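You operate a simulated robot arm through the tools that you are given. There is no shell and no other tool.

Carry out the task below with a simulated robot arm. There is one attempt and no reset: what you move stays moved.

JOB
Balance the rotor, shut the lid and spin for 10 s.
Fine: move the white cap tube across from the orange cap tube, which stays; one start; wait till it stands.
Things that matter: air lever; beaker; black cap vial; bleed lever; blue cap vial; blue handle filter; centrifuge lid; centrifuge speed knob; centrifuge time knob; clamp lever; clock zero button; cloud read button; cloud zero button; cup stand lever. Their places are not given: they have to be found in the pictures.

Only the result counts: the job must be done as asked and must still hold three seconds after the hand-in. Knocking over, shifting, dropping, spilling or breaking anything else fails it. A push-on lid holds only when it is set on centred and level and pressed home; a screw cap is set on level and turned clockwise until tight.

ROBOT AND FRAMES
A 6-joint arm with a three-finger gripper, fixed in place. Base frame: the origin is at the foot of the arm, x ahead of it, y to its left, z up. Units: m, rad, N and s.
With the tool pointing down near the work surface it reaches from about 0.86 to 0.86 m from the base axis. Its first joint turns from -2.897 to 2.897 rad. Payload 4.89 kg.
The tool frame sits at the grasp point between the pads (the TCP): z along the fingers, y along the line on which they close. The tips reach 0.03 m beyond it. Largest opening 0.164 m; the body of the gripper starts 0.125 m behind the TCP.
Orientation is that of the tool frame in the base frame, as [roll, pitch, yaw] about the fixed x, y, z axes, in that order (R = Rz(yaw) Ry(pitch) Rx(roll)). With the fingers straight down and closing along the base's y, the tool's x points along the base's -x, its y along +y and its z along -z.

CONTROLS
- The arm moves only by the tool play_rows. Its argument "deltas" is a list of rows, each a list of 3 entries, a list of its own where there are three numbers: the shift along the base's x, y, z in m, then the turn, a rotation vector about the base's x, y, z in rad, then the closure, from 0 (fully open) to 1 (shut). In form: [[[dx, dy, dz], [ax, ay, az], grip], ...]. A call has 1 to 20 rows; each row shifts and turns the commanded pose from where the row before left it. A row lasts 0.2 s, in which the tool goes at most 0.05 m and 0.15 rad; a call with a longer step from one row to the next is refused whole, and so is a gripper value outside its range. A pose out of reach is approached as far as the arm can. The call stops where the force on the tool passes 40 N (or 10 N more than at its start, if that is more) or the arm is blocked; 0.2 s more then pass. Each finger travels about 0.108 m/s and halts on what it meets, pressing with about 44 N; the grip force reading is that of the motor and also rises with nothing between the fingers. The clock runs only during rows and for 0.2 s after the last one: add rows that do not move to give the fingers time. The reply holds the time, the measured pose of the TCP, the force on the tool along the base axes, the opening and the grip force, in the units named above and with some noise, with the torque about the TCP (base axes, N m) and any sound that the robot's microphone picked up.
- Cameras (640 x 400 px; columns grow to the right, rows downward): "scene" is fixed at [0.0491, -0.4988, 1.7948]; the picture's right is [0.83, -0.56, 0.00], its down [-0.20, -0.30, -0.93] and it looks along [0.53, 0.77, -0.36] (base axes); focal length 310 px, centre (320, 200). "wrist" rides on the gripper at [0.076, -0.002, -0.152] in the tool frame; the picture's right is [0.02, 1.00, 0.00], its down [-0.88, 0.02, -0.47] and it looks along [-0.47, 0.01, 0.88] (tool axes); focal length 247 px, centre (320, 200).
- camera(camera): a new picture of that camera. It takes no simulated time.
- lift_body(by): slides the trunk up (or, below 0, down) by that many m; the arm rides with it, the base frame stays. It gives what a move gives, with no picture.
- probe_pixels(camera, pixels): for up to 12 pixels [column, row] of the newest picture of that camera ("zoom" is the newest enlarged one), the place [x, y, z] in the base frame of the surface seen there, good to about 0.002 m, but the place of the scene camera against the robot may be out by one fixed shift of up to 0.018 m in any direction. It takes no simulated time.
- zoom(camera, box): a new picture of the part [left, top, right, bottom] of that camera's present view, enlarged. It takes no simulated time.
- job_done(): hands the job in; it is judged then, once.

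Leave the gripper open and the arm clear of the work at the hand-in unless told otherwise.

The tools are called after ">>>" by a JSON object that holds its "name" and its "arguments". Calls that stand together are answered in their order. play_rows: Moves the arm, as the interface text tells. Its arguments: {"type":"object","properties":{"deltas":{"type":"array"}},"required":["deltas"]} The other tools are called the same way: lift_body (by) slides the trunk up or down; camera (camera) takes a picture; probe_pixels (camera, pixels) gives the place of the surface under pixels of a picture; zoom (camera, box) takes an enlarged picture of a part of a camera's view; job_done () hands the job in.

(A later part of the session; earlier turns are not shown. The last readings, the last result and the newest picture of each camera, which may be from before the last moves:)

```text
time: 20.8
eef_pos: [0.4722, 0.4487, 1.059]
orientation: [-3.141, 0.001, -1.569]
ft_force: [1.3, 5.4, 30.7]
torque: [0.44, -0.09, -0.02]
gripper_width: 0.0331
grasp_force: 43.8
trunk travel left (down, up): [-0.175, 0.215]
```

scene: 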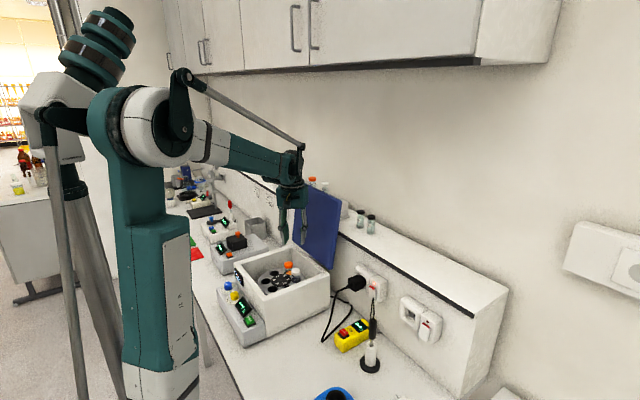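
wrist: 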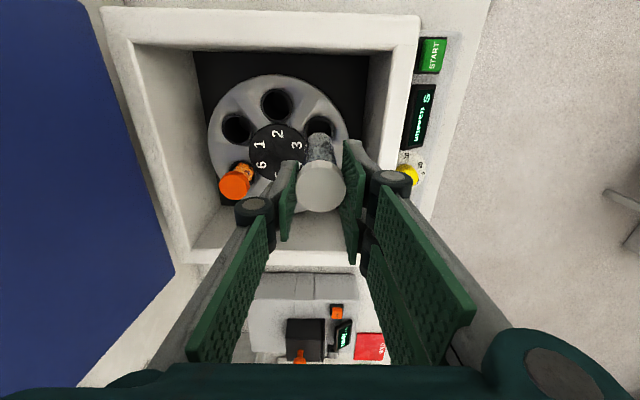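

Contact felt (31 N up): the tube is on the bottom of slot 3. I'll ease up 1 mm and open.

>>> {"name": "play_rows", "arguments": {"deltas": [[[0, 0, 0.001], [0, 0, 0], 0.9], [[0, 0, 0], [0, 0, 0], 0.8], [[0, 0, 0], [0, 0, 0], 0.74], [[0, 0, 0], [0, 0, 0], 0.68], [[0, 0, 0], [0, 0, 0], 0.66], [[0, 0, 0], [0, 0, 0], 0.66]]}}

>>> {"name": "zoom", "arguments": {"camera": "wrist", "box": [240, 80, 400, 220]}}

>>> {"name": "zoom", "arguments": {"camera": "scene", "box": [255, 245, 295, 295]}}

```text
time: 22.2
eef_pos: [0.4711, 0.4494, 1.06]
orientation: [-3.14, 0.0, -1.57]
ft_force: [0.9, -0.1, -0.1]
torque: [0.01, -0.01, 0.02]
gripper_width: 0.0558
grasp_force: 0.1
trunk travel left (down, up): [-0.175, 0.215]
```

```text
2.86 times, centred on (320, 150) of wrist
```

zoom: 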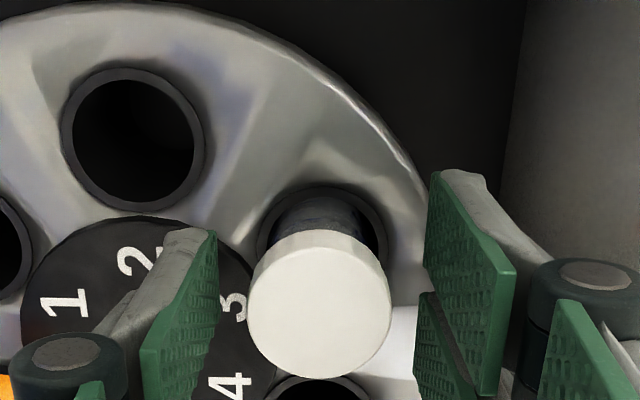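

```text
8.00 times, centred on (275, 270) of scene
```

zoom: 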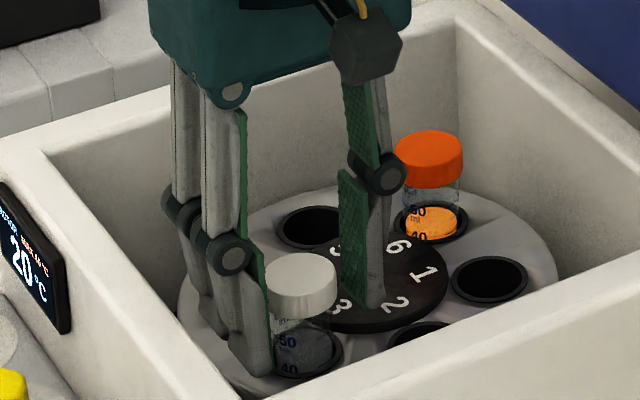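

The tube stands in slot 3, fingers clear. I'll raise straight up and then look at the panel.

>>> {"name": "play_rows", "arguments": {"deltas": [[[0, 0, 0.01], [0, 0, 0], 0.66], [[0, 0, 0.02], [0, 0, 0], 0.66], [[0, 0, 0.03], [0, 0, 0], 0.66], [[0, 0, 0.04], [0, 0, 0], 0.66], [[0, 0, 0.04], [0, 0, 0], 0.66], [[0, 0, 0.04], [0, 0, 0], 0.66], [[-0.03, 0, 0.02], [0, 0, -0.131], 0.66], [[-0.03, 0.01, 0], [0, 0, -0.131], 0.66], [[-0.03, 0.01, 0], [0, 0, -0.131], 0.66], [[-0.03, 0.02, 0], [0, 0, -0.131], 0.66], [[-0.018, 0.024, 0], [0, 0, -0.131], 0.66], [[0, 0, 0], [0, 0, -0.131], 0.66], [[0, 0, 0], [0, 0, 0], 0.66]]}}

>>> {"name": "camera", "arguments": {"camera": "wrist"}}

>>> {"name": "camera", "arguments": {"camera": "scene"}}

```text
time: 25.0
eef_pos: [0.3314, 0.5134, 1.2615]
orientation: [3.141, 0.0, -2.356]
ft_force: [-0.6, 0.8, -0.4]
torque: [-0.05, 0.01, 0.03]
gripper_width: 0.0558
grasp_force: 0.1
trunk travel left (down, up): [-0.175, 0.215]
```

```text
taken
```

wrist: 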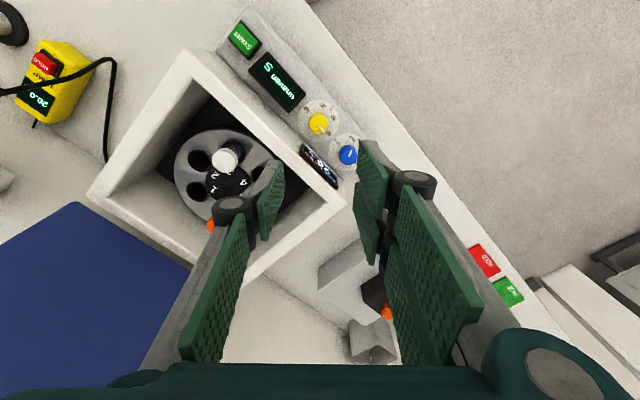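

```text
taken
```

scene: 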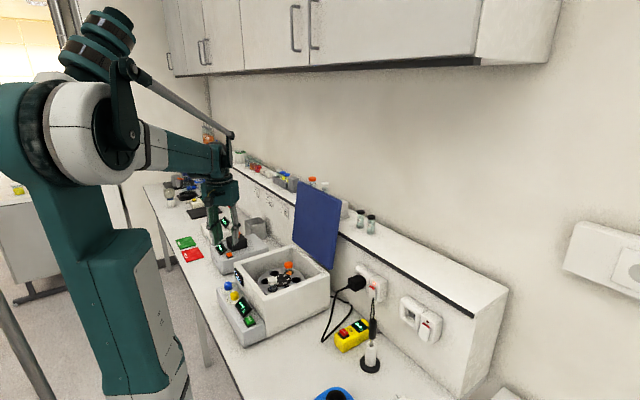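

I'm above the yellow knob. I'll zoom in on the panel and rotor.

>>> {"name": "zoom", "arguments": {"camera": "wrist", "box": [220, 0, 380, 200]}}

>>> {"name": "zoom", "arguments": {"camera": "wrist", "box": [280, 80, 370, 190]}}

>>> {"name": "probe_pixels", "arguments": {"camera": "zoom", "pixels": [[292, 152], [220, 90], [225, 170], [280, 200], [160, 40], [245, 55], [325, 95], [410, 260], [240, 250], [170, 190], [250, 155], [310, 180]]}}

```text
2.00 times, centred on (300, 100) of wrist
```

zoom: 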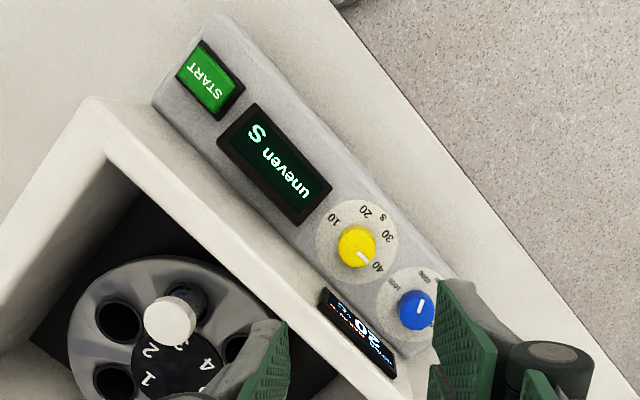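

```text
3.64 times, centred on (325, 135) of wrist
```

zoom: 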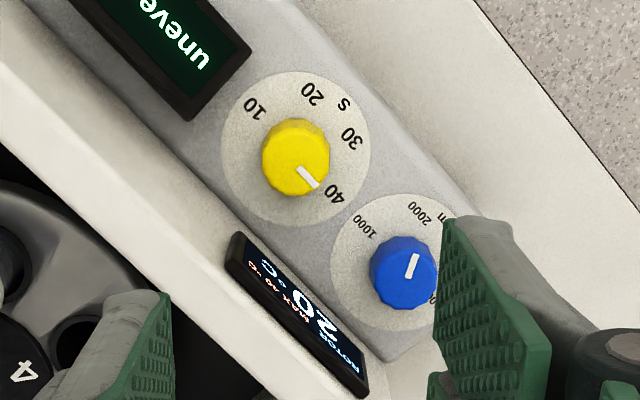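

```text
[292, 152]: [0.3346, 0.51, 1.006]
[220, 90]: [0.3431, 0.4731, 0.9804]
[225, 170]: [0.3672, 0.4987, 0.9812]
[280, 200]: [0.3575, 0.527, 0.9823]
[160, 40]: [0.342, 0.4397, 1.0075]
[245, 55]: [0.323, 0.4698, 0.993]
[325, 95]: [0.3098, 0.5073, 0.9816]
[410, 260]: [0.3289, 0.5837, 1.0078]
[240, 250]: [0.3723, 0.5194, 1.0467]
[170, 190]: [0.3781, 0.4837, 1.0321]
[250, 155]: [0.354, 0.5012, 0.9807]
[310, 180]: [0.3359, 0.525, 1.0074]
```

The display still reads "uneven S" (may refresh later); the white tube is in slot 3. The time knob's pointer is on 40. I'll probe the knob's edges to find its axis.

>>> {"name": "zoom", "arguments": {"camera": "wrist", "box": [300, 100, 340, 150]}}

>>> {"name": "probe_pixels", "arguments": {"camera": "zoom", "pixels": [[258, 190], [280, 190], [302, 190], [320, 190], [340, 190], [360, 190], [300, 120], [300, 150], [300, 220], [300, 240], [300, 255], [220, 250]]}}

```text
8.00 times, centred on (320, 125) of wrist
```

zoom: 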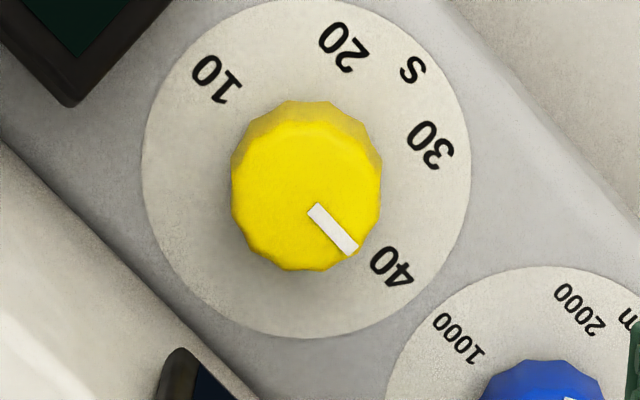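

```text
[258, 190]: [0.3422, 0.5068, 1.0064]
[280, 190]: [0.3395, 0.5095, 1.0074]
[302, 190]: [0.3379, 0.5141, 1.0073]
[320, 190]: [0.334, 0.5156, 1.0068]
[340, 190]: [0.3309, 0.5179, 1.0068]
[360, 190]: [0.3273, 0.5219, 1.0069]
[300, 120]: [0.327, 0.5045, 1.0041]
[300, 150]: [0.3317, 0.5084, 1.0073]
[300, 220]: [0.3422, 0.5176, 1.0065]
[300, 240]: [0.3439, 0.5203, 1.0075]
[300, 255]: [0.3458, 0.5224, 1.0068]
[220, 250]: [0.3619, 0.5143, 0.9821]
```

I'll probe the dial plate's edge too, to pin down the knob's axis.

>>> {"name": "probe_pixels", "arguments": {"camera": "zoom", "pixels": [[147, 165], [465, 165], [306, 332], [290, 6], [190, 285], [425, 60], [180, 70], [430, 270], [238, 195], [376, 195], [306, 266], [345, 244]]}}

```text
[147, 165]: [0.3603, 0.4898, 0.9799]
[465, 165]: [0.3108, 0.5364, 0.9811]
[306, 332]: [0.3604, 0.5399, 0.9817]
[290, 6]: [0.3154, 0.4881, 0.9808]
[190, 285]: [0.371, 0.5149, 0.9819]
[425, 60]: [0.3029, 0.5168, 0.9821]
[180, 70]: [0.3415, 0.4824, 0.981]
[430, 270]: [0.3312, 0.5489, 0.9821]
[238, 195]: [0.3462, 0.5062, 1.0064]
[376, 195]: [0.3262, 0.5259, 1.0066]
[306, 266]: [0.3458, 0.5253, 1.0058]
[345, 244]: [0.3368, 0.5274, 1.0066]
```

Dial centre averages (0.3367,0.5150), knob top z≈1.007, panel z≈0.981. The box front/info screen is at x≈0.372, so I'll hold the knob with the fingers closing roughly along y, the tool shifted 6 mm toward −x, and turn in four grips of 45°. First, turn the tool to −5° and come down to z≈1.12.

>>> {"name": "play_rows", "arguments": {"deltas": [[[0, 0, -0.02], [0, 0, -0.1247], 0.707], [[0, 0.001, -0.02], [0, 0, -0.1247], 0.707], [[0, 0.001, -0.02], [0, 0, -0.1247], 0.707], [[-0.0008, 0, -0.02], [0, 0, -0.1247], 0.707], [[0, 0, -0.02], [0, 0, -0.1247], 0.707], [[0, 0, -0.02], [0, 0, -0.1247], 0.707], [[0, 0, -0.02], [0, 0, -0.1247], 0.707], [[0, 0, 0], [0, 0, 0], 0.707], [[0, 0, 0], [0, 0, 0], 0.707]]}}

>>> {"name": "camera", "arguments": {"camera": "wrist"}}

>>> {"name": "zoom", "arguments": {"camera": "scene", "box": [200, 210, 300, 350]}}

```text
time: 27.0
eef_pos: [0.3322, 0.5148, 1.1231]
orientation: [3.141, 0.0, 3.054]
ft_force: [0.0, 0.5, 0.1]
torque: [-0.05, 0.03, 0.02]
gripper_width: 0.048
grasp_force: 0.0
trunk travel left (down, up): [-0.175, 0.215]
```

```text
taken
```

wrist: 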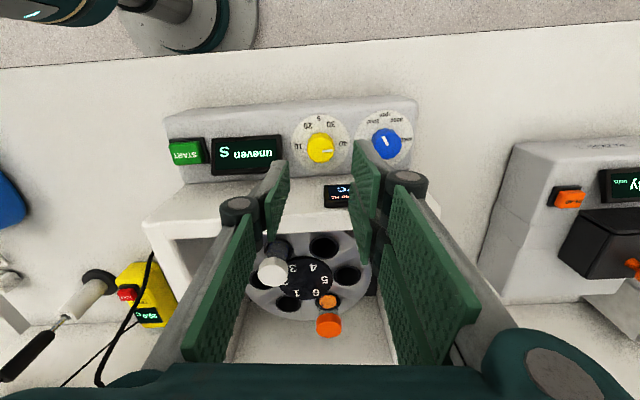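

```text
2.86 times, centred on (250, 280) of scene
```

zoom: 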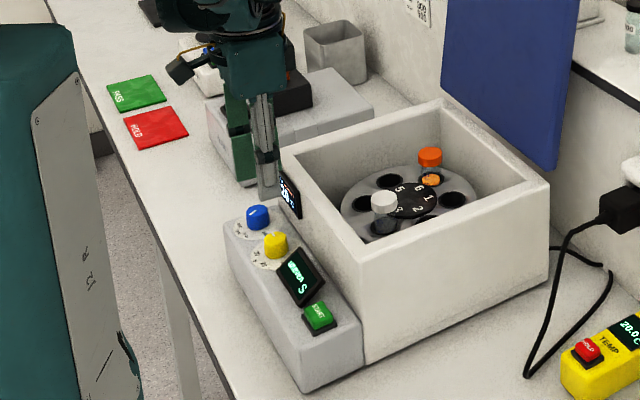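

Knob lies at (320,149), as expected for a 5–6 mm shift. I'll check the display block's height next to the knob before going down.

>>> {"name": "probe_pixels", "arguments": {"camera": "wrist", "pixels": [[279, 140], [281, 150], [283, 160], [275, 170], [216, 145], [250, 138], [250, 168], [320, 149], [325, 195], [345, 195], [240, 178], [335, 186]]}}

>>> {"name": "zoom", "arguments": {"camera": "wrist", "box": [240, 100, 400, 220]}}

```text
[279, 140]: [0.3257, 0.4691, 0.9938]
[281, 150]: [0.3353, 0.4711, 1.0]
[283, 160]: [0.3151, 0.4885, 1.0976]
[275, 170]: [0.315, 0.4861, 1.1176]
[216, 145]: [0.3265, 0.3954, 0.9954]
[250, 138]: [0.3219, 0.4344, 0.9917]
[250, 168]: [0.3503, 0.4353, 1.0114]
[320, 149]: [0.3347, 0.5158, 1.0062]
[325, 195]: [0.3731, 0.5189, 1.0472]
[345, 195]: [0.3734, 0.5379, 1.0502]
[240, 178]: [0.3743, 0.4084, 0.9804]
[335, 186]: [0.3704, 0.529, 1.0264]
```

```text
3.33 times, centred on (320, 160) of wrist
```

zoom: 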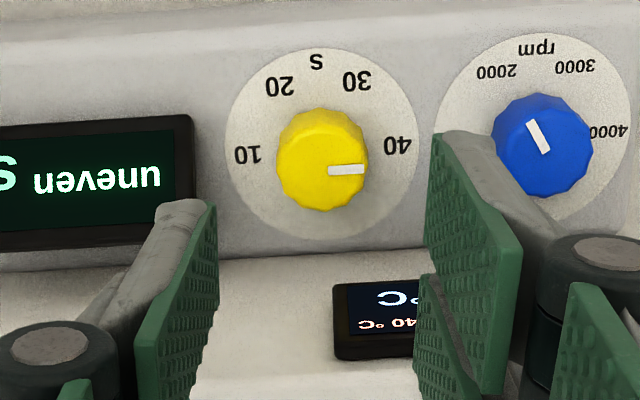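

The display edge is at y≈0.471, knob edge ≈0.500; the thumb will sit at 0.481–0.4915: it fits. I'll go down in steps to z≈1.03.

>>> {"name": "play_rows", "arguments": {"deltas": [[[-0.001, 0.0005, -0.025], [0, 0, 0], 0.707], [[0, 0, -0.025], [0, 0, 0], 0.707], [[0, 0, -0.02], [0, 0, 0], 0.707], [[0, 0, -0.015], [0, 0, 0], 0.707], [[0, 0, -0.008], [0, 0, 0], 0.707], [[0, 0, 0], [0, 0, 0], 0.707], [[0, 0, 0], [0, 0, 0], 0.707]]}}

>>> {"name": "zoom", "arguments": {"camera": "wrist", "box": [240, 100, 400, 220]}}

>>> {"name": "zoom", "arguments": {"camera": "scene", "box": [210, 240, 290, 320]}}

```text
time: 28.6
eef_pos: [0.3323, 0.5166, 1.0291]
orientation: [3.14, 0.0, 3.055]
ft_force: [0.5, 0.2, 0.5]
torque: [0.01, 0.01, 0.0]
gripper_width: 0.0479
grasp_force: 0.0
trunk travel left (down, up): [-0.175, 0.215]
```

```text
3.33 times, centred on (320, 160) of wrist
```

zoom: 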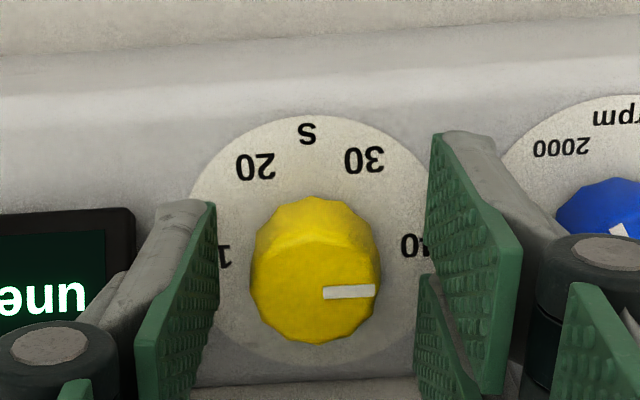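

```text
5.00 times, centred on (250, 280) of scene
```

zoom: 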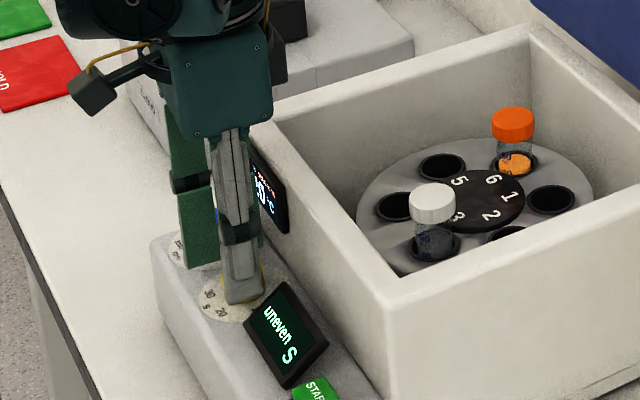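

Fingers straddle the knob. I'll go down 11 mm more (tips just above the panel) and close.

>>> {"name": "play_rows", "arguments": {"deltas": [[[-0.0008, -0.0012, -0.005], [0, 0, 0], 0.707], [[0, 0, -0.004], [0, 0, 0], 0.707], [[0, 0, -0.002], [0, 0, 0], 0.707], [[0, 0, 0], [0, 0, 0], 0.707], [[0, 0, 0], [0, 0, 0], 0.78], [[0, 0, 0], [0, 0, 0], 0.9], [[0, 0, 0], [0, 0, 0], 0.9], [[0, 0, 0], [0, 0, 0], 0.9]]}}

>>> {"name": "zoom", "arguments": {"camera": "wrist", "box": [240, 100, 400, 220]}}

```text
time: 30.4
eef_pos: [0.332, 0.5154, 1.0169]
orientation: [3.141, 0.0, 3.056]
ft_force: [0.3, 15.9, 2.6]
torque: [0.57, 0.13, 0.1]
gripper_width: 0.0312
grasp_force: 45.3
trunk travel left (down, up): [-0.175, 0.215]
```

```text
3.33 times, centred on (320, 160) of wrist
```

zoom: 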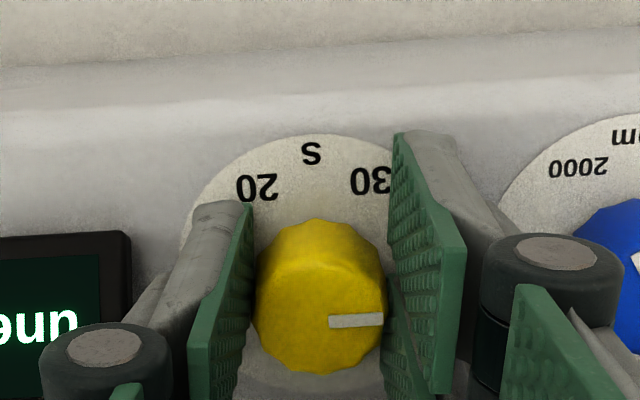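

Gripped (0.031 m), with a 16 N side force along +y, so I'm about 0.5 mm off. I'll ease +0.5 mm in y and turn the first 15° to test.

>>> {"name": "play_rows", "arguments": {"deltas": [[[0, 0.0005, 0], [0, 0, 0], 0.9], [[0, -0.0008, 0], [0, 0, 0.1309], 0.9], [[0.0001, -0.0008, 0], [0, 0, 0.1309], 0.9], [[0, 0, 0], [0, 0, 0], 0.9]]}}

>>> {"name": "zoom", "arguments": {"camera": "wrist", "box": [240, 100, 400, 220]}}

```text
time: 31.4
eef_pos: [0.3307, 0.5141, 1.0183]
orientation: [3.141, -0.001, -2.963]
ft_force: [-12.0, 18.5, 7.9]
torque: [0.52, 0.36, 0.14]
gripper_width: 0.0313
grasp_force: 44.7
trunk travel left (down, up): [-0.175, 0.215]
```

```text
3.33 times, centred on (320, 160) of wrist
```

zoom: 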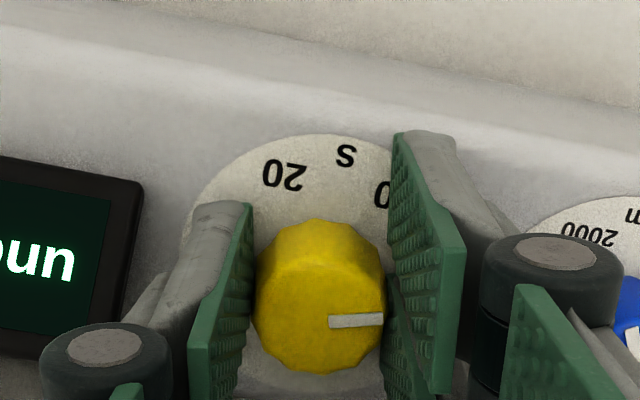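

The knob turns with the gripper (15° so far). Side forces are modest; I'll continue 30° with small corrections.

>>> {"name": "play_rows", "arguments": {"deltas": [[[-0.0001, -0.0003, 0], [0, 0, 0.1309], 0.9], [[0.0001, -0.0005, 0], [0, 0, 0.1309], 0.9], [[0.0003, -0.0006, 0], [0, 0, 0.1309], 0.9], [[0.0004, -0.0006, 0], [0, 0, 0.1309], 0.9], [[0, 0, 0], [0, 0, 0], 0.9]]}}

>>> {"name": "zoom", "arguments": {"camera": "wrist", "box": [240, 100, 400, 220]}}

```text
time: 32.6
eef_pos: [0.3318, 0.5101, 1.0188]
orientation: [3.141, -0.001, -2.442]
ft_force: [3.4, -13.3, -22.6]
torque: [-0.41, 0.09, -0.11]
gripper_width: 0.0312
grasp_force: 44.7
trunk travel left (down, up): [-0.175, 0.215]
```

```text
3.33 times, centred on (320, 160) of wrist
```

zoom: 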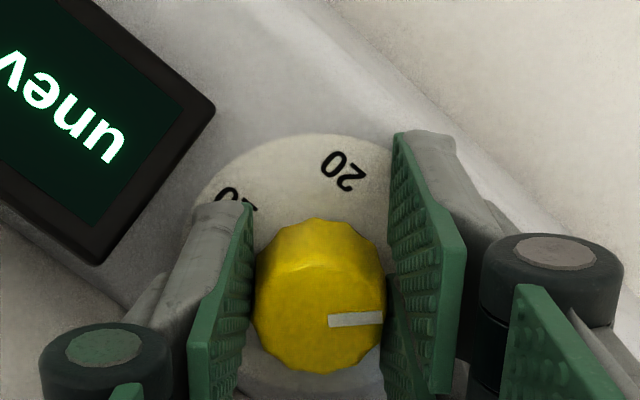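

Now at 40°: the knob has turned 45° and points between 30 and 40 marks' end (0.75 of the way off 40). I'll open, turn the tool back −45° around the knob, and regrip.

>>> {"name": "play_rows", "arguments": {"deltas": [[[0, 0, 0], [0, 0, 0], 0.707], [[0, 0, 0], [0, 0, 0], 0.707], [[-0.0003, 0.0006, 0], [0, 0, -0.1309], 0.707], [[-0.0002, 0.0006, 0], [0, 0, -0.1309], 0.707], [[-0.0001, 0.0006, 0], [0, 0, -0.1309], 0.707], [[-0.0001, 0.0006, 0], [0, 0, -0.1309], 0.707], [[-0.0001, 0.0006, 0], [0, 0, -0.1309], 0.707], [[0, 0.0006, 0], [0, 0, -0.1309], 0.707], [[0, 0, 0], [0, 0, 0], 0.707]]}}

>>> {"name": "zoom", "arguments": {"camera": "wrist", "box": [240, 100, 400, 220]}}

```text
time: 34.6
eef_pos: [0.3312, 0.5151, 1.0158]
orientation: [-3.141, 0.0, 3.055]
ft_force: [-0.4, -0.9, -0.5]
torque: [-0.03, -0.01, -0.04]
gripper_width: 0.048
grasp_force: 0.0
trunk travel left (down, up): [-0.175, 0.215]
```

```text
3.33 times, centred on (320, 160) of wrist
```

zoom: 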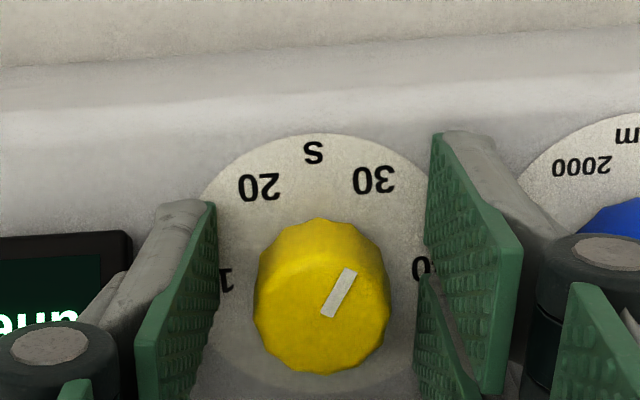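

After release the pointer stands near the 30 mark, so the knob seems to snap to the marks. I'll regrip and turn another 45°+.

>>> {"name": "play_rows", "arguments": {"deltas": [[[0, 0, 0.001], [0, 0, 0], 0.78], [[0, 0, 0], [0, 0, 0], 0.9], [[0, 0, 0], [0, 0, 0], 0.9], [[0, 0, 0], [0, 0, 0], 0.9]]}}

```text
time: 35.6
eef_pos: [0.3317, 0.5154, 1.0174]
orientation: [-3.142, 0.0, 3.056]
ft_force: [-0.3, 0.1, -2.1]
torque: [0.03, -0.08, -0.01]
gripper_width: 0.0308
grasp_force: 44.7
trunk travel left (down, up): [-0.175, 0.215]
```

Well centred this time (no side force). I'll turn +48° around the knob's axis.

>>> {"name": "play_rows", "arguments": {"deltas": [[[0, -0.0007, 0], [0, 0, 0.1396], 0.9], [[0.0001, -0.0007, 0], [0, 0, 0.1396], 0.9], [[0.0001, -0.0007, 0], [0, 0, 0.1396], 0.9], [[0.0002, -0.0007, 0], [0, 0, 0.1396], 0.9], [[0.0003, -0.0007, 0], [0, 0, 0.1396], 0.9], [[0.0004, -0.0006, 0], [0, 0, 0.1396], 0.9], [[0, 0, 0], [0, 0, 0], 0.9]]}}

>>> {"name": "zoom", "arguments": {"camera": "wrist", "box": [240, 100, 400, 220]}}

```text
time: 37.2
eef_pos: [0.3322, 0.5096, 1.0172]
orientation: [-3.141, 0.0, -2.389]
ft_force: [14.2, 1.7, 13.9]
torque: [0.32, -0.74, -0.04]
gripper_width: 0.0311
grasp_force: 45.0
trunk travel left (down, up): [-0.175, 0.215]
```

```text
3.33 times, centred on (320, 160) of wrist
```

zoom: 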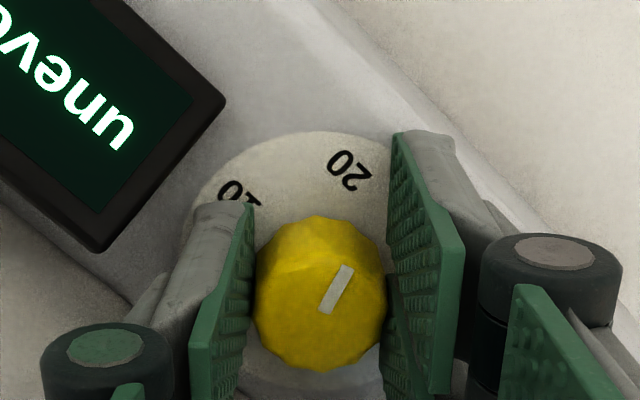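

The pointer is now close to the 20 mark. I'll open, turn the tool back and look.

>>> {"name": "play_rows", "arguments": {"deltas": [[[0, 0, 0], [0, 0, 0], 0.707], [[0, 0, 0], [0, 0, 0], 0.707], [[-0.0004, 0.0006, 0], [0, 0, -0.1396], 0.707], [[-0.0003, 0.0007, 0], [0, 0, -0.1396], 0.707], [[-0.0002, 0.0007, 0], [0, 0, -0.1396], 0.707], [[-0.0001, 0.0007, 0], [0, 0, -0.1396], 0.707], [[-0.0001, 0.0007, 0], [0, 0, -0.1396], 0.707], [[0, 0.0007, 0], [0, 0, -0.1396], 0.707], [[0, 0, 0], [0, 0, 0], 0.707]]}}

>>> {"name": "zoom", "arguments": {"camera": "wrist", "box": [240, 100, 400, 220]}}

```text
time: 39.2
eef_pos: [0.3307, 0.5153, 1.0172]
orientation: [-3.141, 0.0, 3.054]
ft_force: [-0.4, -0.1, -0.1]
torque: [0.01, 0.02, 0.0]
gripper_width: 0.048
grasp_force: 0.0
trunk travel left (down, up): [-0.175, 0.215]
```

```text
3.33 times, centred on (320, 160) of wrist
```

zoom: 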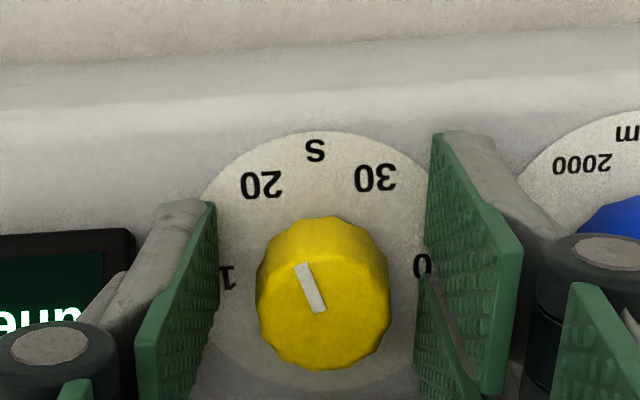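

The pointer stands on 20 now. One more grip and turn of ~52° for the 10 mark.

>>> {"name": "play_rows", "arguments": {"deltas": [[[0, 0, 0], [0, 0, 0], 0.78], [[0, 0, 0], [0, 0, 0], 0.9], [[0, 0, 0], [0, 0, 0], 0.9], [[0, -0.0007, 0], [0, 0, 0.1309], 0.9], [[0.0001, -0.0007, 0], [0, 0, 0.1309], 0.9], [[0.0001, -0.0007, 0], [0, 0, 0.1309], 0.9], [[0.0002, -0.0007, 0], [0, 0, 0.1309], 0.9], [[0.0002, -0.0007, 0], [0, 0, 0.1309], 0.9], [[0.0003, -0.0006, 0], [0, 0, 0.1309], 0.9], [[0.0003, -0.0005, 0], [0, 0, 0.1222], 0.9], [[0, 0, 0], [0, 0, 0], 0.9]]}}

>>> {"name": "zoom", "arguments": {"camera": "wrist", "box": [240, 100, 400, 220]}}

```text
time: 41.6
eef_pos: [0.334, 0.5096, 1.0175]
orientation: [-3.141, 0.0, -2.319]
ft_force: [11.6, -1.2, -1.2]
torque: [-0.05, -0.45, -0.07]
gripper_width: 0.0313
grasp_force: 44.9
trunk travel left (down, up): [-0.175, 0.215]
```

```text
3.33 times, centred on (320, 160) of wrist
```

zoom: 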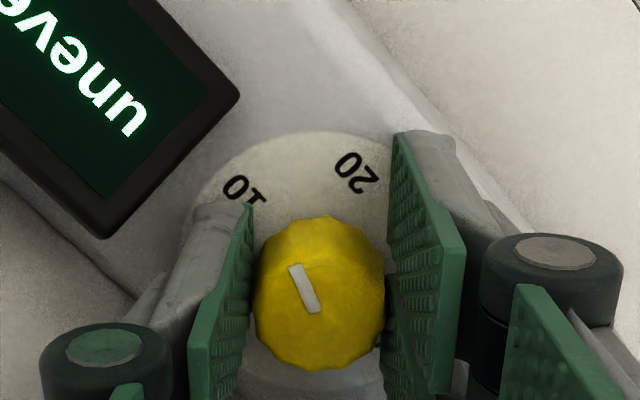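

The pointer is heading to 10. I'll open and lift straight up, then check.

>>> {"name": "play_rows", "arguments": {"deltas": [[[0, 0, 0], [0, 0, 0], 0.707], [[0, 0, 0], [0, 0, 0], 0.707], [[0, 0, 0.01], [0, 0, 0], 0.707], [[0, 0, 0.02], [0, 0, 0], 0.707], [[0, 0, 0.03], [0, 0, 0], 0.707], [[0, 0, 0.04], [0, 0, 0], 0.707], [[0, 0, 0.05], [0, 0, -0.15], 0.707], [[0, 0, 0.05], [0, 0, -0.15], 0.707], [[0, 0, 0.03], [0, 0, -0.15], 0.707], [[0, 0, 0], [0, 0, -0.15], 0.707], [[0, 0, 0], [0, 0, -0.15], 0.707], [[0, 0, 0], [0, 0, -0.072], 0.707]]}}

>>> {"name": "camera", "arguments": {"camera": "wrist"}}

>>> {"name": "zoom", "arguments": {"camera": "wrist", "box": [200, 80, 440, 200]}}

```text
time: 44.2
eef_pos: [0.3311, 0.5112, 1.2479]
orientation: [3.139, -0.001, 3.139]
ft_force: [0.2, 1.0, 0.1]
torque: [0.0, -0.01, -0.02]
gripper_width: 0.0479
grasp_force: 0.2
trunk travel left (down, up): [-0.175, 0.215]
```

```text
taken
```

wrist: 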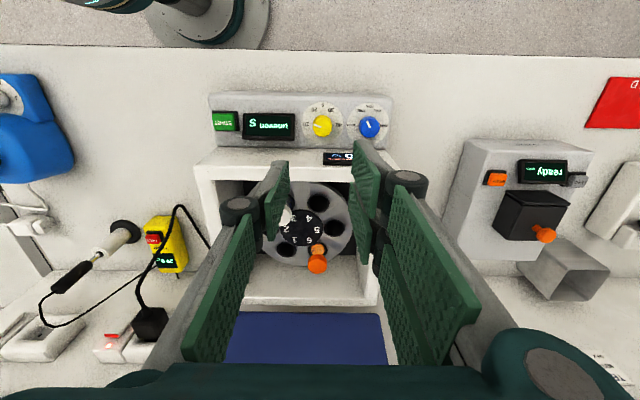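

```text
2.67 times, centred on (320, 140) of wrist
```

zoom: 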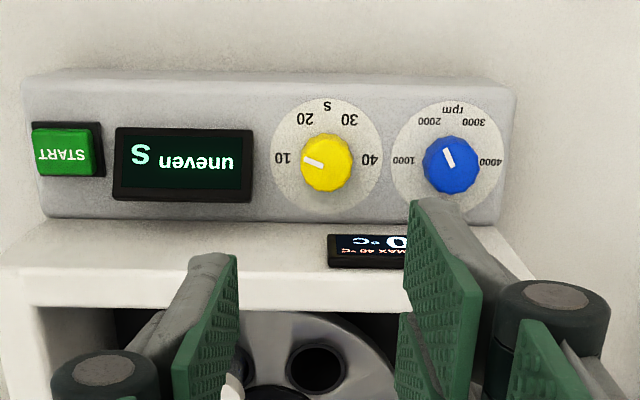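

The pointer is close to 10. I'll zoom in to see how exact.

>>> {"name": "zoom", "arguments": {"camera": "wrist", "box": [298, 98, 348, 148]}}

>>> {"name": "probe_pixels", "arguments": {"camera": "zoom", "pixels": [[335, 220], [280, 205], [340, 222], [275, 203], [332, 216], [160, 200], [495, 200], [225, 75], [430, 75]]}}

```text
8.00 times, centred on (323, 123) of wrist
```

zoom: 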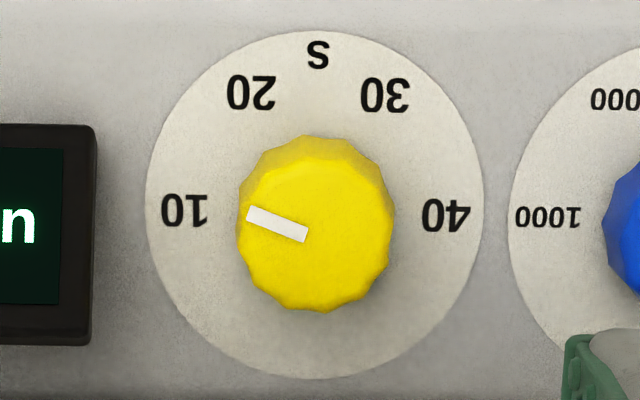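

```text
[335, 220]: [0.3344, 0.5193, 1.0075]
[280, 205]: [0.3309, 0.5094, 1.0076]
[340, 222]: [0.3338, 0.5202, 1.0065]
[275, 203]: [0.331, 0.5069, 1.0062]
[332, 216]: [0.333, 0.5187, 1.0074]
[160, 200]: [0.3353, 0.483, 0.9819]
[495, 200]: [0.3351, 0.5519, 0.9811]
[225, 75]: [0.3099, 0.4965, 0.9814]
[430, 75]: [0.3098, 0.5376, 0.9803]
```

The pointer is about 20° short of 10 (it sits near 13 s), so the knob is not snapping. I'll go down again at 0° tool angle, regrip and turn the remaining ~20°.

>>> {"name": "play_rows", "arguments": {"deltas": [[[0, 0.0038, -0.04], [0, 0, 0], 0.707], [[0, 0, -0.04], [0, 0, 0], 0.707], [[0, 0, -0.04], [0, 0, 0], 0.707], [[0, 0, -0.04], [0, 0, 0], 0.707], [[0, 0, -0.03], [0, 0, 0], 0.707], [[0, 0, -0.015], [0, 0, 0], 0.707], [[0, 0, -0.01], [0, 0, 0], 0.707], [[0, 0, 0], [0, 0, 0], 0.707], [[0, 0, 0], [0, 0, 0], 0.707]]}}

>>> {"name": "zoom", "arguments": {"camera": "wrist", "box": [240, 100, 400, 220]}}

```text
time: 46.2
eef_pos: [0.3316, 0.5141, 1.033]
orientation: [-3.141, 0.001, -3.14]
ft_force: [0.6, 0.3, -0.1]
torque: [0.02, -0.02, -0.04]
gripper_width: 0.0482
grasp_force: 0.0
trunk travel left (down, up): [-0.175, 0.215]
```

```text
3.33 times, centred on (320, 160) of wrist
```

zoom: 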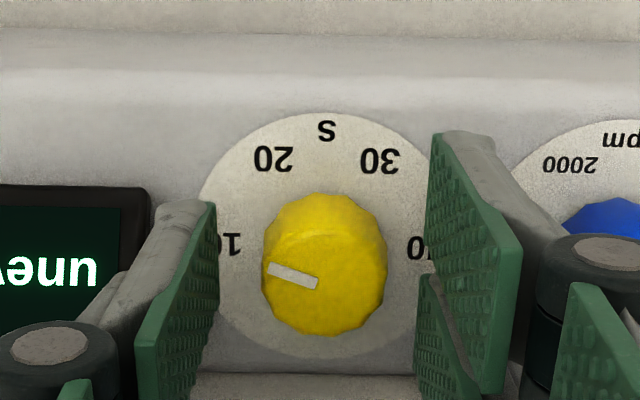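

Pointer is now ~19° from the 10 direction. I'll shift +0.8 mm in y, go down 15 mm and close.

>>> {"name": "play_rows", "arguments": {"deltas": [[[0, 0.0008, -0.008], [0, 0, 0], 0.707], [[0, 0, -0.005], [0, 0, 0], 0.707], [[0, 0, -0.002], [0, 0, 0], 0.707], [[0, 0, 0], [0, 0, 0], 0.75], [[0, 0, 0], [0, 0, 0], 0.8], [[0, 0, 0], [0, 0, 0], 0.9], [[0, 0, 0], [0, 0, 0], 0.9], [[0, 0, 0], [0, 0, 0], 0.9]]}}

>>> {"name": "zoom", "arguments": {"camera": "wrist", "box": [280, 140, 360, 220]}}

```text
time: 48.0
eef_pos: [0.333, 0.5156, 1.0195]
orientation: [3.141, 0.0, 3.141]
ft_force: [-1.0, -1.7, -3.4]
torque: [-0.02, 0.03, -0.02]
gripper_width: 0.0309
grasp_force: 44.6
trunk travel left (down, up): [-0.175, 0.215]
```

```text
5.00 times, centred on (320, 180) of wrist
```

zoom: 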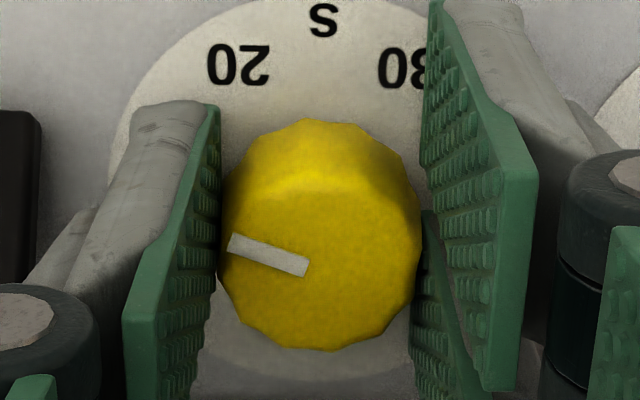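

Pointer is ~20° above the 10 direction in this aligned view. I'll turn +20° about the knob axis.

>>> {"name": "play_rows", "arguments": {"deltas": [[[0, -0.0006, 0], [0, 0, 0.1163], 0.9], [[0.0001, -0.0006, 0], [0, 0, 0.1163], 0.9], [[0.0002, -0.0006, 0], [0, 0, 0.1163], 0.9], [[0, 0, 0], [0, 0, 0], 0.9]]}}

>>> {"name": "zoom", "arguments": {"camera": "wrist", "box": [280, 140, 360, 220]}}

```text
time: 49.0
eef_pos: [0.3325, 0.5127, 1.0187]
orientation: [-3.14, -0.001, -2.791]
ft_force: [-2.6, 6.6, -5.5]
torque: [0.04, 0.63, 0.06]
gripper_width: 0.0308
grasp_force: 45.1
trunk travel left (down, up): [-0.175, 0.215]
```

```text
5.00 times, centred on (320, 180) of wrist
```

zoom: 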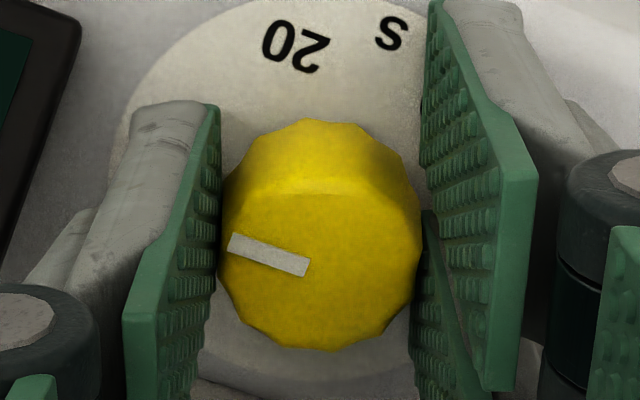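

Turned 20°. I'll open, lift and check the pointer.

>>> {"name": "play_rows", "arguments": {"deltas": [[[0, 0, 0], [0, 0, 0], 0.75], [[0, 0, 0], [0, 0, 0], 0.707], [[0, 0, 0], [0, 0, 0], 0.707], [[0, 0, 0.01], [0, 0, 0], 0.707], [[0, 0, 0.02], [0, 0, 0], 0.707], [[0, 0, 0.03], [0, 0, 0], 0.707], [[0, 0, 0.04], [0, 0, -0.1163], 0.707], [[0, 0.001, 0.05], [0, 0, -0.1163], 0.707], [[0, 0.001, 0.05], [0, 0, -0.1163], 0.707], [[0, 0, 0.03], [0, 0, 0], 0.707], [[0, 0, 0], [0, 0, 0], 0.707]]}}

>>> {"name": "zoom", "arguments": {"camera": "wrist", "box": [298, 98, 348, 148]}}

>>> {"name": "zoom", "arguments": {"camera": "wrist", "box": [200, 80, 440, 200]}}

```text
time: 51.4
eef_pos: [0.3346, 0.5168, 1.2494]
orientation: [3.141, 0.001, -3.14]
ft_force: [-0.2, 0.2, -0.6]
torque: [0.08, -0.02, 0.03]
gripper_width: 0.0481
grasp_force: 0.0
trunk travel left (down, up): [-0.175, 0.215]
```

```text
8.00 times, centred on (323, 123) of wrist
```

zoom: 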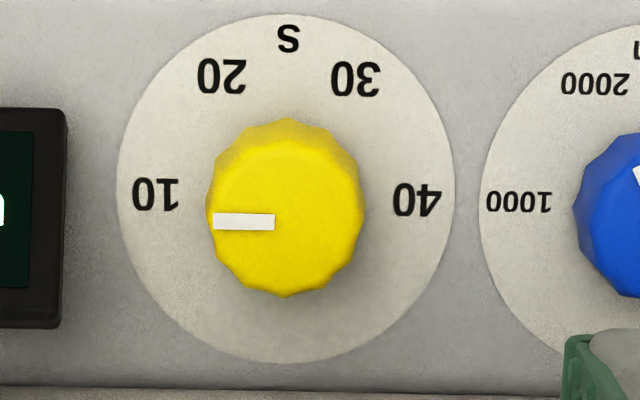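

```text
2.67 times, centred on (320, 140) of wrist
```

zoom: 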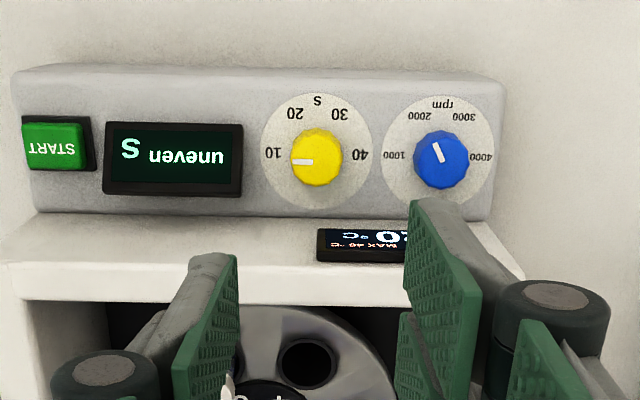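

The pointer now lies on 10. Before shutting the lid I'll check the tube's seating: compare the height of both caps and see the rotor's layout from a better viewpoint. I'll back off to see the rotor.

>>> {"name": "play_rows", "arguments": {"deltas": [[[0, 0, 0.05], [0, 0, 0], 0.3], [[0.02, 0, 0.05], [0, 0, 0], 0.2], [[0.03, -0.01, 0.05], [0, 0, 0], 0.0], [[0.03, -0.01, 0.05], [0, 0, 0], 0.0], [[0, 0, 0.03], [0, 0, 0], 0.0], [[0, 0, 0], [0, 0, 0], 0.0]]}}

>>> {"name": "camera", "arguments": {"camera": "wrist"}}

>>> {"name": "zoom", "arguments": {"camera": "scene", "box": [215, 240, 335, 340]}}

```text
refused: row 2 steps farther than a row can; nothing moved
```

```text
taken
```

wrist: 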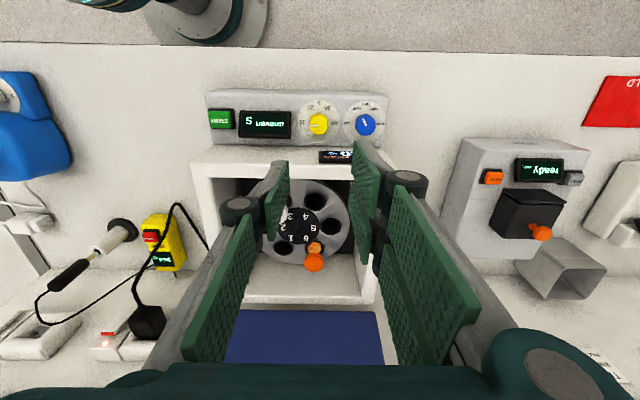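

```text
4.00 times, centred on (275, 290) of scene
```

zoom: 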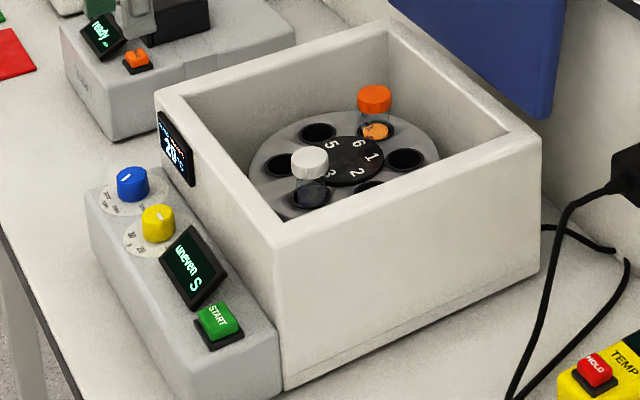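

The step was too long; I'll repeat the retreat with smaller steps.

>>> {"name": "play_rows", "arguments": {"deltas": [[[0, 0, 0.04], [0, 0, 0], 0.4], [[0.015, 0, 0.04], [0, 0, 0], 0.2], [[0.02, -0.005, 0.04], [0, 0, 0], 0.0], [[0.02, -0.005, 0.04], [0, 0, 0], 0.0], [[0.02, -0.005, 0.04], [0, 0, 0], 0.0], [[0, 0, 0.03], [0, 0, 0], 0.0], [[0, 0, 0], [0, 0, 0], 0.0]]}}

>>> {"name": "camera", "arguments": {"camera": "wrist"}}

>>> {"name": "zoom", "arguments": {"camera": "wrist", "box": [230, 40, 390, 220]}}

```text
time: 53.0
eef_pos: [0.4099, 0.499, 1.4781]
orientation: [-3.141, 0.001, -3.142]
ft_force: [0.3, -0.3, -0.3]
torque: [0.04, 0.02, -0.01]
gripper_width: 0.1639
grasp_force: 0.0
trunk travel left (down, up): [-0.175, 0.215]
```

```text
taken
```

wrist: 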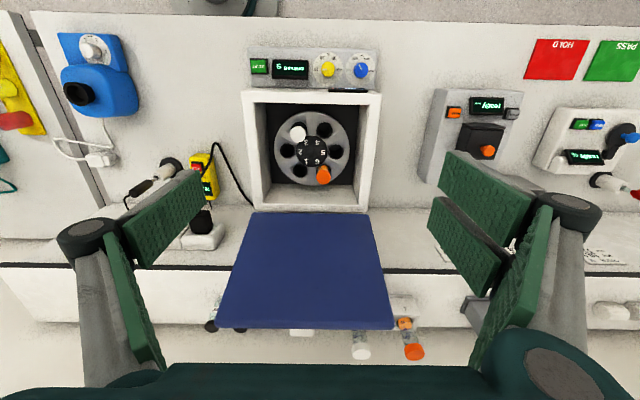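

```text
2.22 times, centred on (310, 130) of wrist
```

zoom: 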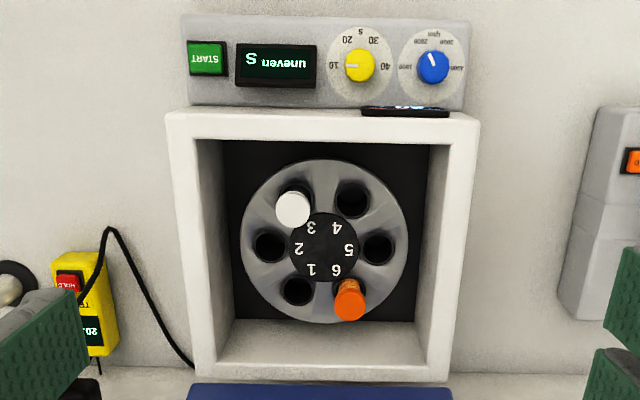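

White is in slot 3, orange in 6, straight across. I'll probe both cap tops and slot surroundings.

>>> {"name": "zoom", "arguments": {"camera": "wrist", "box": [265, 100, 365, 195]}}

>>> {"name": "probe_pixels", "arguments": {"camera": "zoom", "pixels": [[260, 135], [230, 135], [290, 135], [260, 108], [260, 160], [378, 330], [352, 330], [405, 330], [378, 305], [378, 355], [320, 200], [300, 300]]}}

```text
4.21 times, centred on (315, 148) of wrist
```

zoom: 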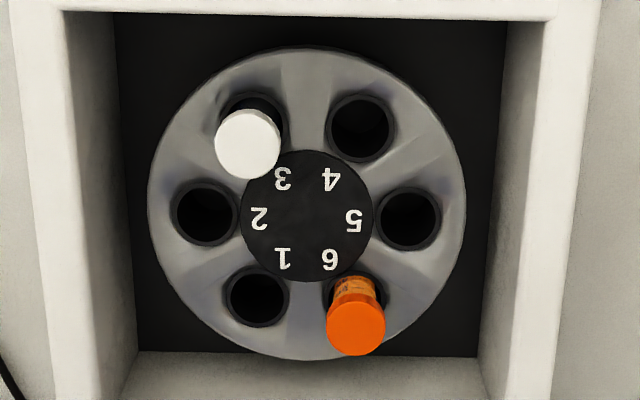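

```text
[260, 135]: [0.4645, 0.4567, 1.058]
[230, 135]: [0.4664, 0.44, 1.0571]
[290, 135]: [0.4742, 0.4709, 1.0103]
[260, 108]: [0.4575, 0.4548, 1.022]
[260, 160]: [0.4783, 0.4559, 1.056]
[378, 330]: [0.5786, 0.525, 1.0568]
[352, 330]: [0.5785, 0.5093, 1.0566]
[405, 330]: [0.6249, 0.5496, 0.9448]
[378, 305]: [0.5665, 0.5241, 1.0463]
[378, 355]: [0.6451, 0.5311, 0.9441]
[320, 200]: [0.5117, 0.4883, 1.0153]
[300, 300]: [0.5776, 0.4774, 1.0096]
```

Both caps are at z≈1.057: the white tube is fully seated. Now the lid: I'll probe its edges, and the shelf and the objects behind it.

>>> {"name": "probe_pixels", "arguments": {"camera": "wrist", "pixels": [[258, 214], [367, 214], [218, 325], [392, 325], [305, 324], [305, 329], [305, 336], [240, 345], [150, 272], [150, 300], [420, 265], [420, 300]]}}

>>> {"name": "probe_pixels", "arguments": {"camera": "wrist", "pixels": [[361, 352], [414, 352], [405, 325], [211, 326], [300, 332], [240, 332], [420, 240], [305, 270], [365, 330], [330, 345], [150, 330], [280, 350]]}}

>>> {"name": "zoom", "arguments": {"camera": "wrist", "box": [190, 200, 450, 370]}}

>>> {"name": "zoom", "arguments": {"camera": "scene", "box": [270, 150, 400, 290]}}

```text
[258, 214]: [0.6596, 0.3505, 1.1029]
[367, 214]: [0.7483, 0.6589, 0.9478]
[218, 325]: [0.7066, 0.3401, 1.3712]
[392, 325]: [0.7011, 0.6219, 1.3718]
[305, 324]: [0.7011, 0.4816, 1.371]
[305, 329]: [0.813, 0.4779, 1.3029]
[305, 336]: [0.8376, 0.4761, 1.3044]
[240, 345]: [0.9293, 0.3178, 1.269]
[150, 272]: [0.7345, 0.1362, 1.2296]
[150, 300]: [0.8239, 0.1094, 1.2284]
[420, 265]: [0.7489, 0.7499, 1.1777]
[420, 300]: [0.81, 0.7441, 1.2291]
```

```text
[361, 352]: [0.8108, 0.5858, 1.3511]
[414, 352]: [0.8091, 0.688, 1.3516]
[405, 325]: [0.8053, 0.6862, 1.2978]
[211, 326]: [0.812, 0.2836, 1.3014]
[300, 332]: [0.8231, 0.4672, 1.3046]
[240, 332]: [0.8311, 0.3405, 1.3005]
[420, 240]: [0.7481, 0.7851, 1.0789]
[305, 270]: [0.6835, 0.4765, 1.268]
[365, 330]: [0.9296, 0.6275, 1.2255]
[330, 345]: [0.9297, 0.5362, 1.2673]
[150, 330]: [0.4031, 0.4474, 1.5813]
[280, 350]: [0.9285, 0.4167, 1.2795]
```

```text
2.35 times, centred on (320, 285) of wrist
```

zoom: 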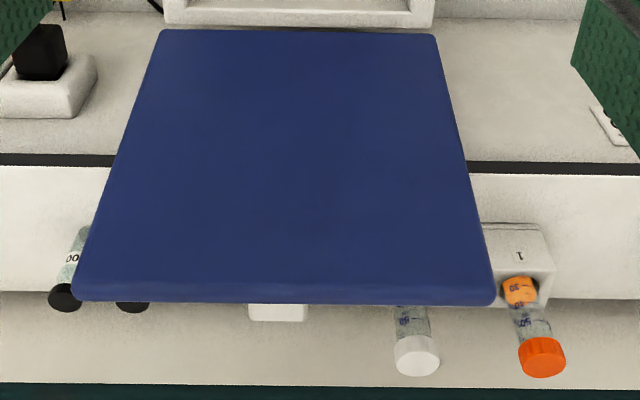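

```text
2.86 times, centred on (335, 220) of scene
```

zoom: 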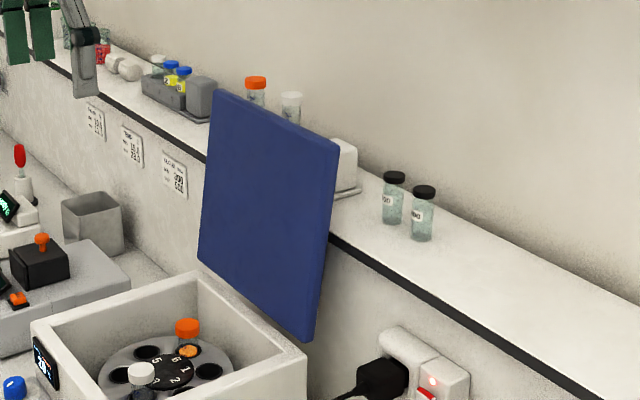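

Shelf top is at z≈1.229 with its front edge at x≈0.734; tubes and a white device stand behind at x≥0.79. The lid's top edge is at (0.70, y 0.345–0.62, 1.372). I'll straddle the lid's top edge from above at y≈0.42 (nothing right behind), thumb behind, finger pair in front, and then swing it forward. First, go above it with the tool turned +90°.

>>> {"name": "play_rows", "arguments": {"deltas": [[[0.02, -0.0072, 0.004], [0, 0, 0.1428], 0.3], [[0.027, -0.0072, 0.004], [0, 0, 0.1428], 0.45], [[0.027, -0.0072, 0.004], [0, 0, 0.1428], 0.45], [[0.027, -0.0072, 0.004], [0, 0, 0.1428], 0.45], [[0.027, -0.0072, 0.004], [0, 0, 0.1428], 0.45], [[0.027, -0.0072, 0.002], [0, 0, 0.1428], 0.45], [[0.027, -0.0072, 0], [0, 0, 0.1428], 0.45], [[0.027, -0.0072, 0], [0, 0, 0.1428], 0.45], [[0.027, -0.0072, 0], [0, 0, 0.1428], 0.45], [[0.027, -0.0072, 0], [0, 0, 0.1428], 0.45], [[0.027, -0.0072, 0], [0, 0, 0.1428], 0.45], [[0.008, 0, 0], [0, 0, 0], 0.45], [[0, 0, 0], [0, 0, 0], 0.45]]}}

>>> {"name": "camera", "arguments": {"camera": "wrist"}}

>>> {"name": "camera", "arguments": {"camera": "scene"}}

```text
time: 55.8
eef_pos: [0.7061, 0.4197, 1.5001]
orientation: [3.141, 0.002, -1.571]
ft_force: [-0.3, -0.3, 0.1]
torque: [0.02, 0.06, 0.0]
gripper_width: 0.0901
grasp_force: 0.0
trunk travel left (down, up): [-0.175, 0.215]
```

```text
taken
```

wrist: 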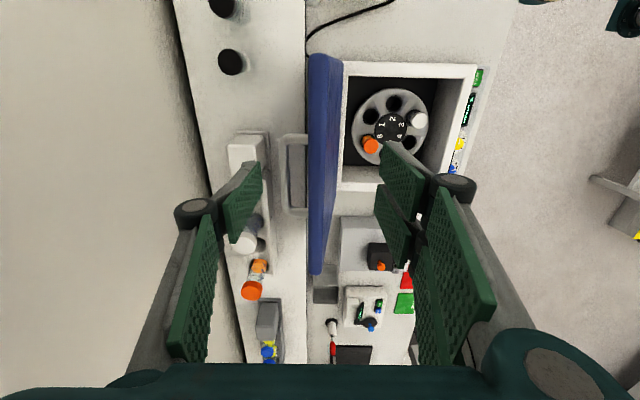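

```text
taken
```

scene: 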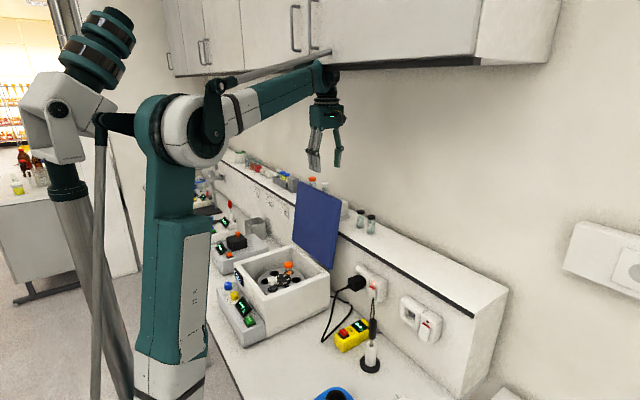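

I see a grey loop at (285–305,135–210) just behind the lid. I'll probe it and the lid's top edge.

>>> {"name": "probe_pixels", "arguments": {"camera": "wrist", "pixels": [[286, 175], [298, 138], [298, 208], [295, 172], [248, 145], [311, 130], [322, 130], [335, 130], [322, 60], [322, 270], [310, 200], [333, 200]]}}

>>> {"name": "zoom", "arguments": {"camera": "wrist", "box": [210, 40, 400, 290]}}

```text
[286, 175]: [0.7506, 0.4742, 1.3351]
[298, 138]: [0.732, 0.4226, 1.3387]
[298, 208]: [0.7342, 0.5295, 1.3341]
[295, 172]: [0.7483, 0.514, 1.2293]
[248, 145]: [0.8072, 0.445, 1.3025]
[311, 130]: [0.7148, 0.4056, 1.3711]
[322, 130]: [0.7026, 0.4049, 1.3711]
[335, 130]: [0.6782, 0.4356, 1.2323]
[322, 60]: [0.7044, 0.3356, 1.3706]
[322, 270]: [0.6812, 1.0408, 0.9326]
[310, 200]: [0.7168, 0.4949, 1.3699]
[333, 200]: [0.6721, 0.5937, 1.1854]
```

```text
1.60 times, centred on (305, 165) of wrist
```

zoom: 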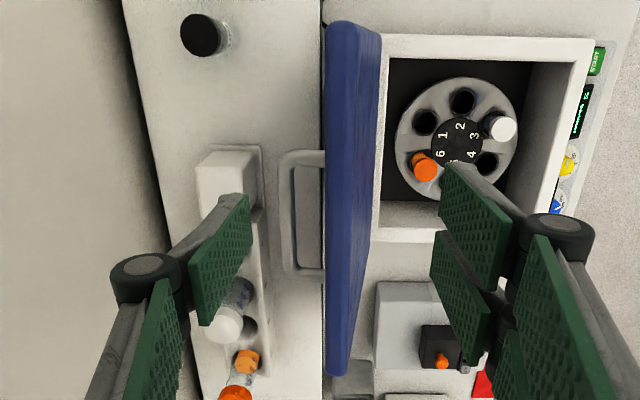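

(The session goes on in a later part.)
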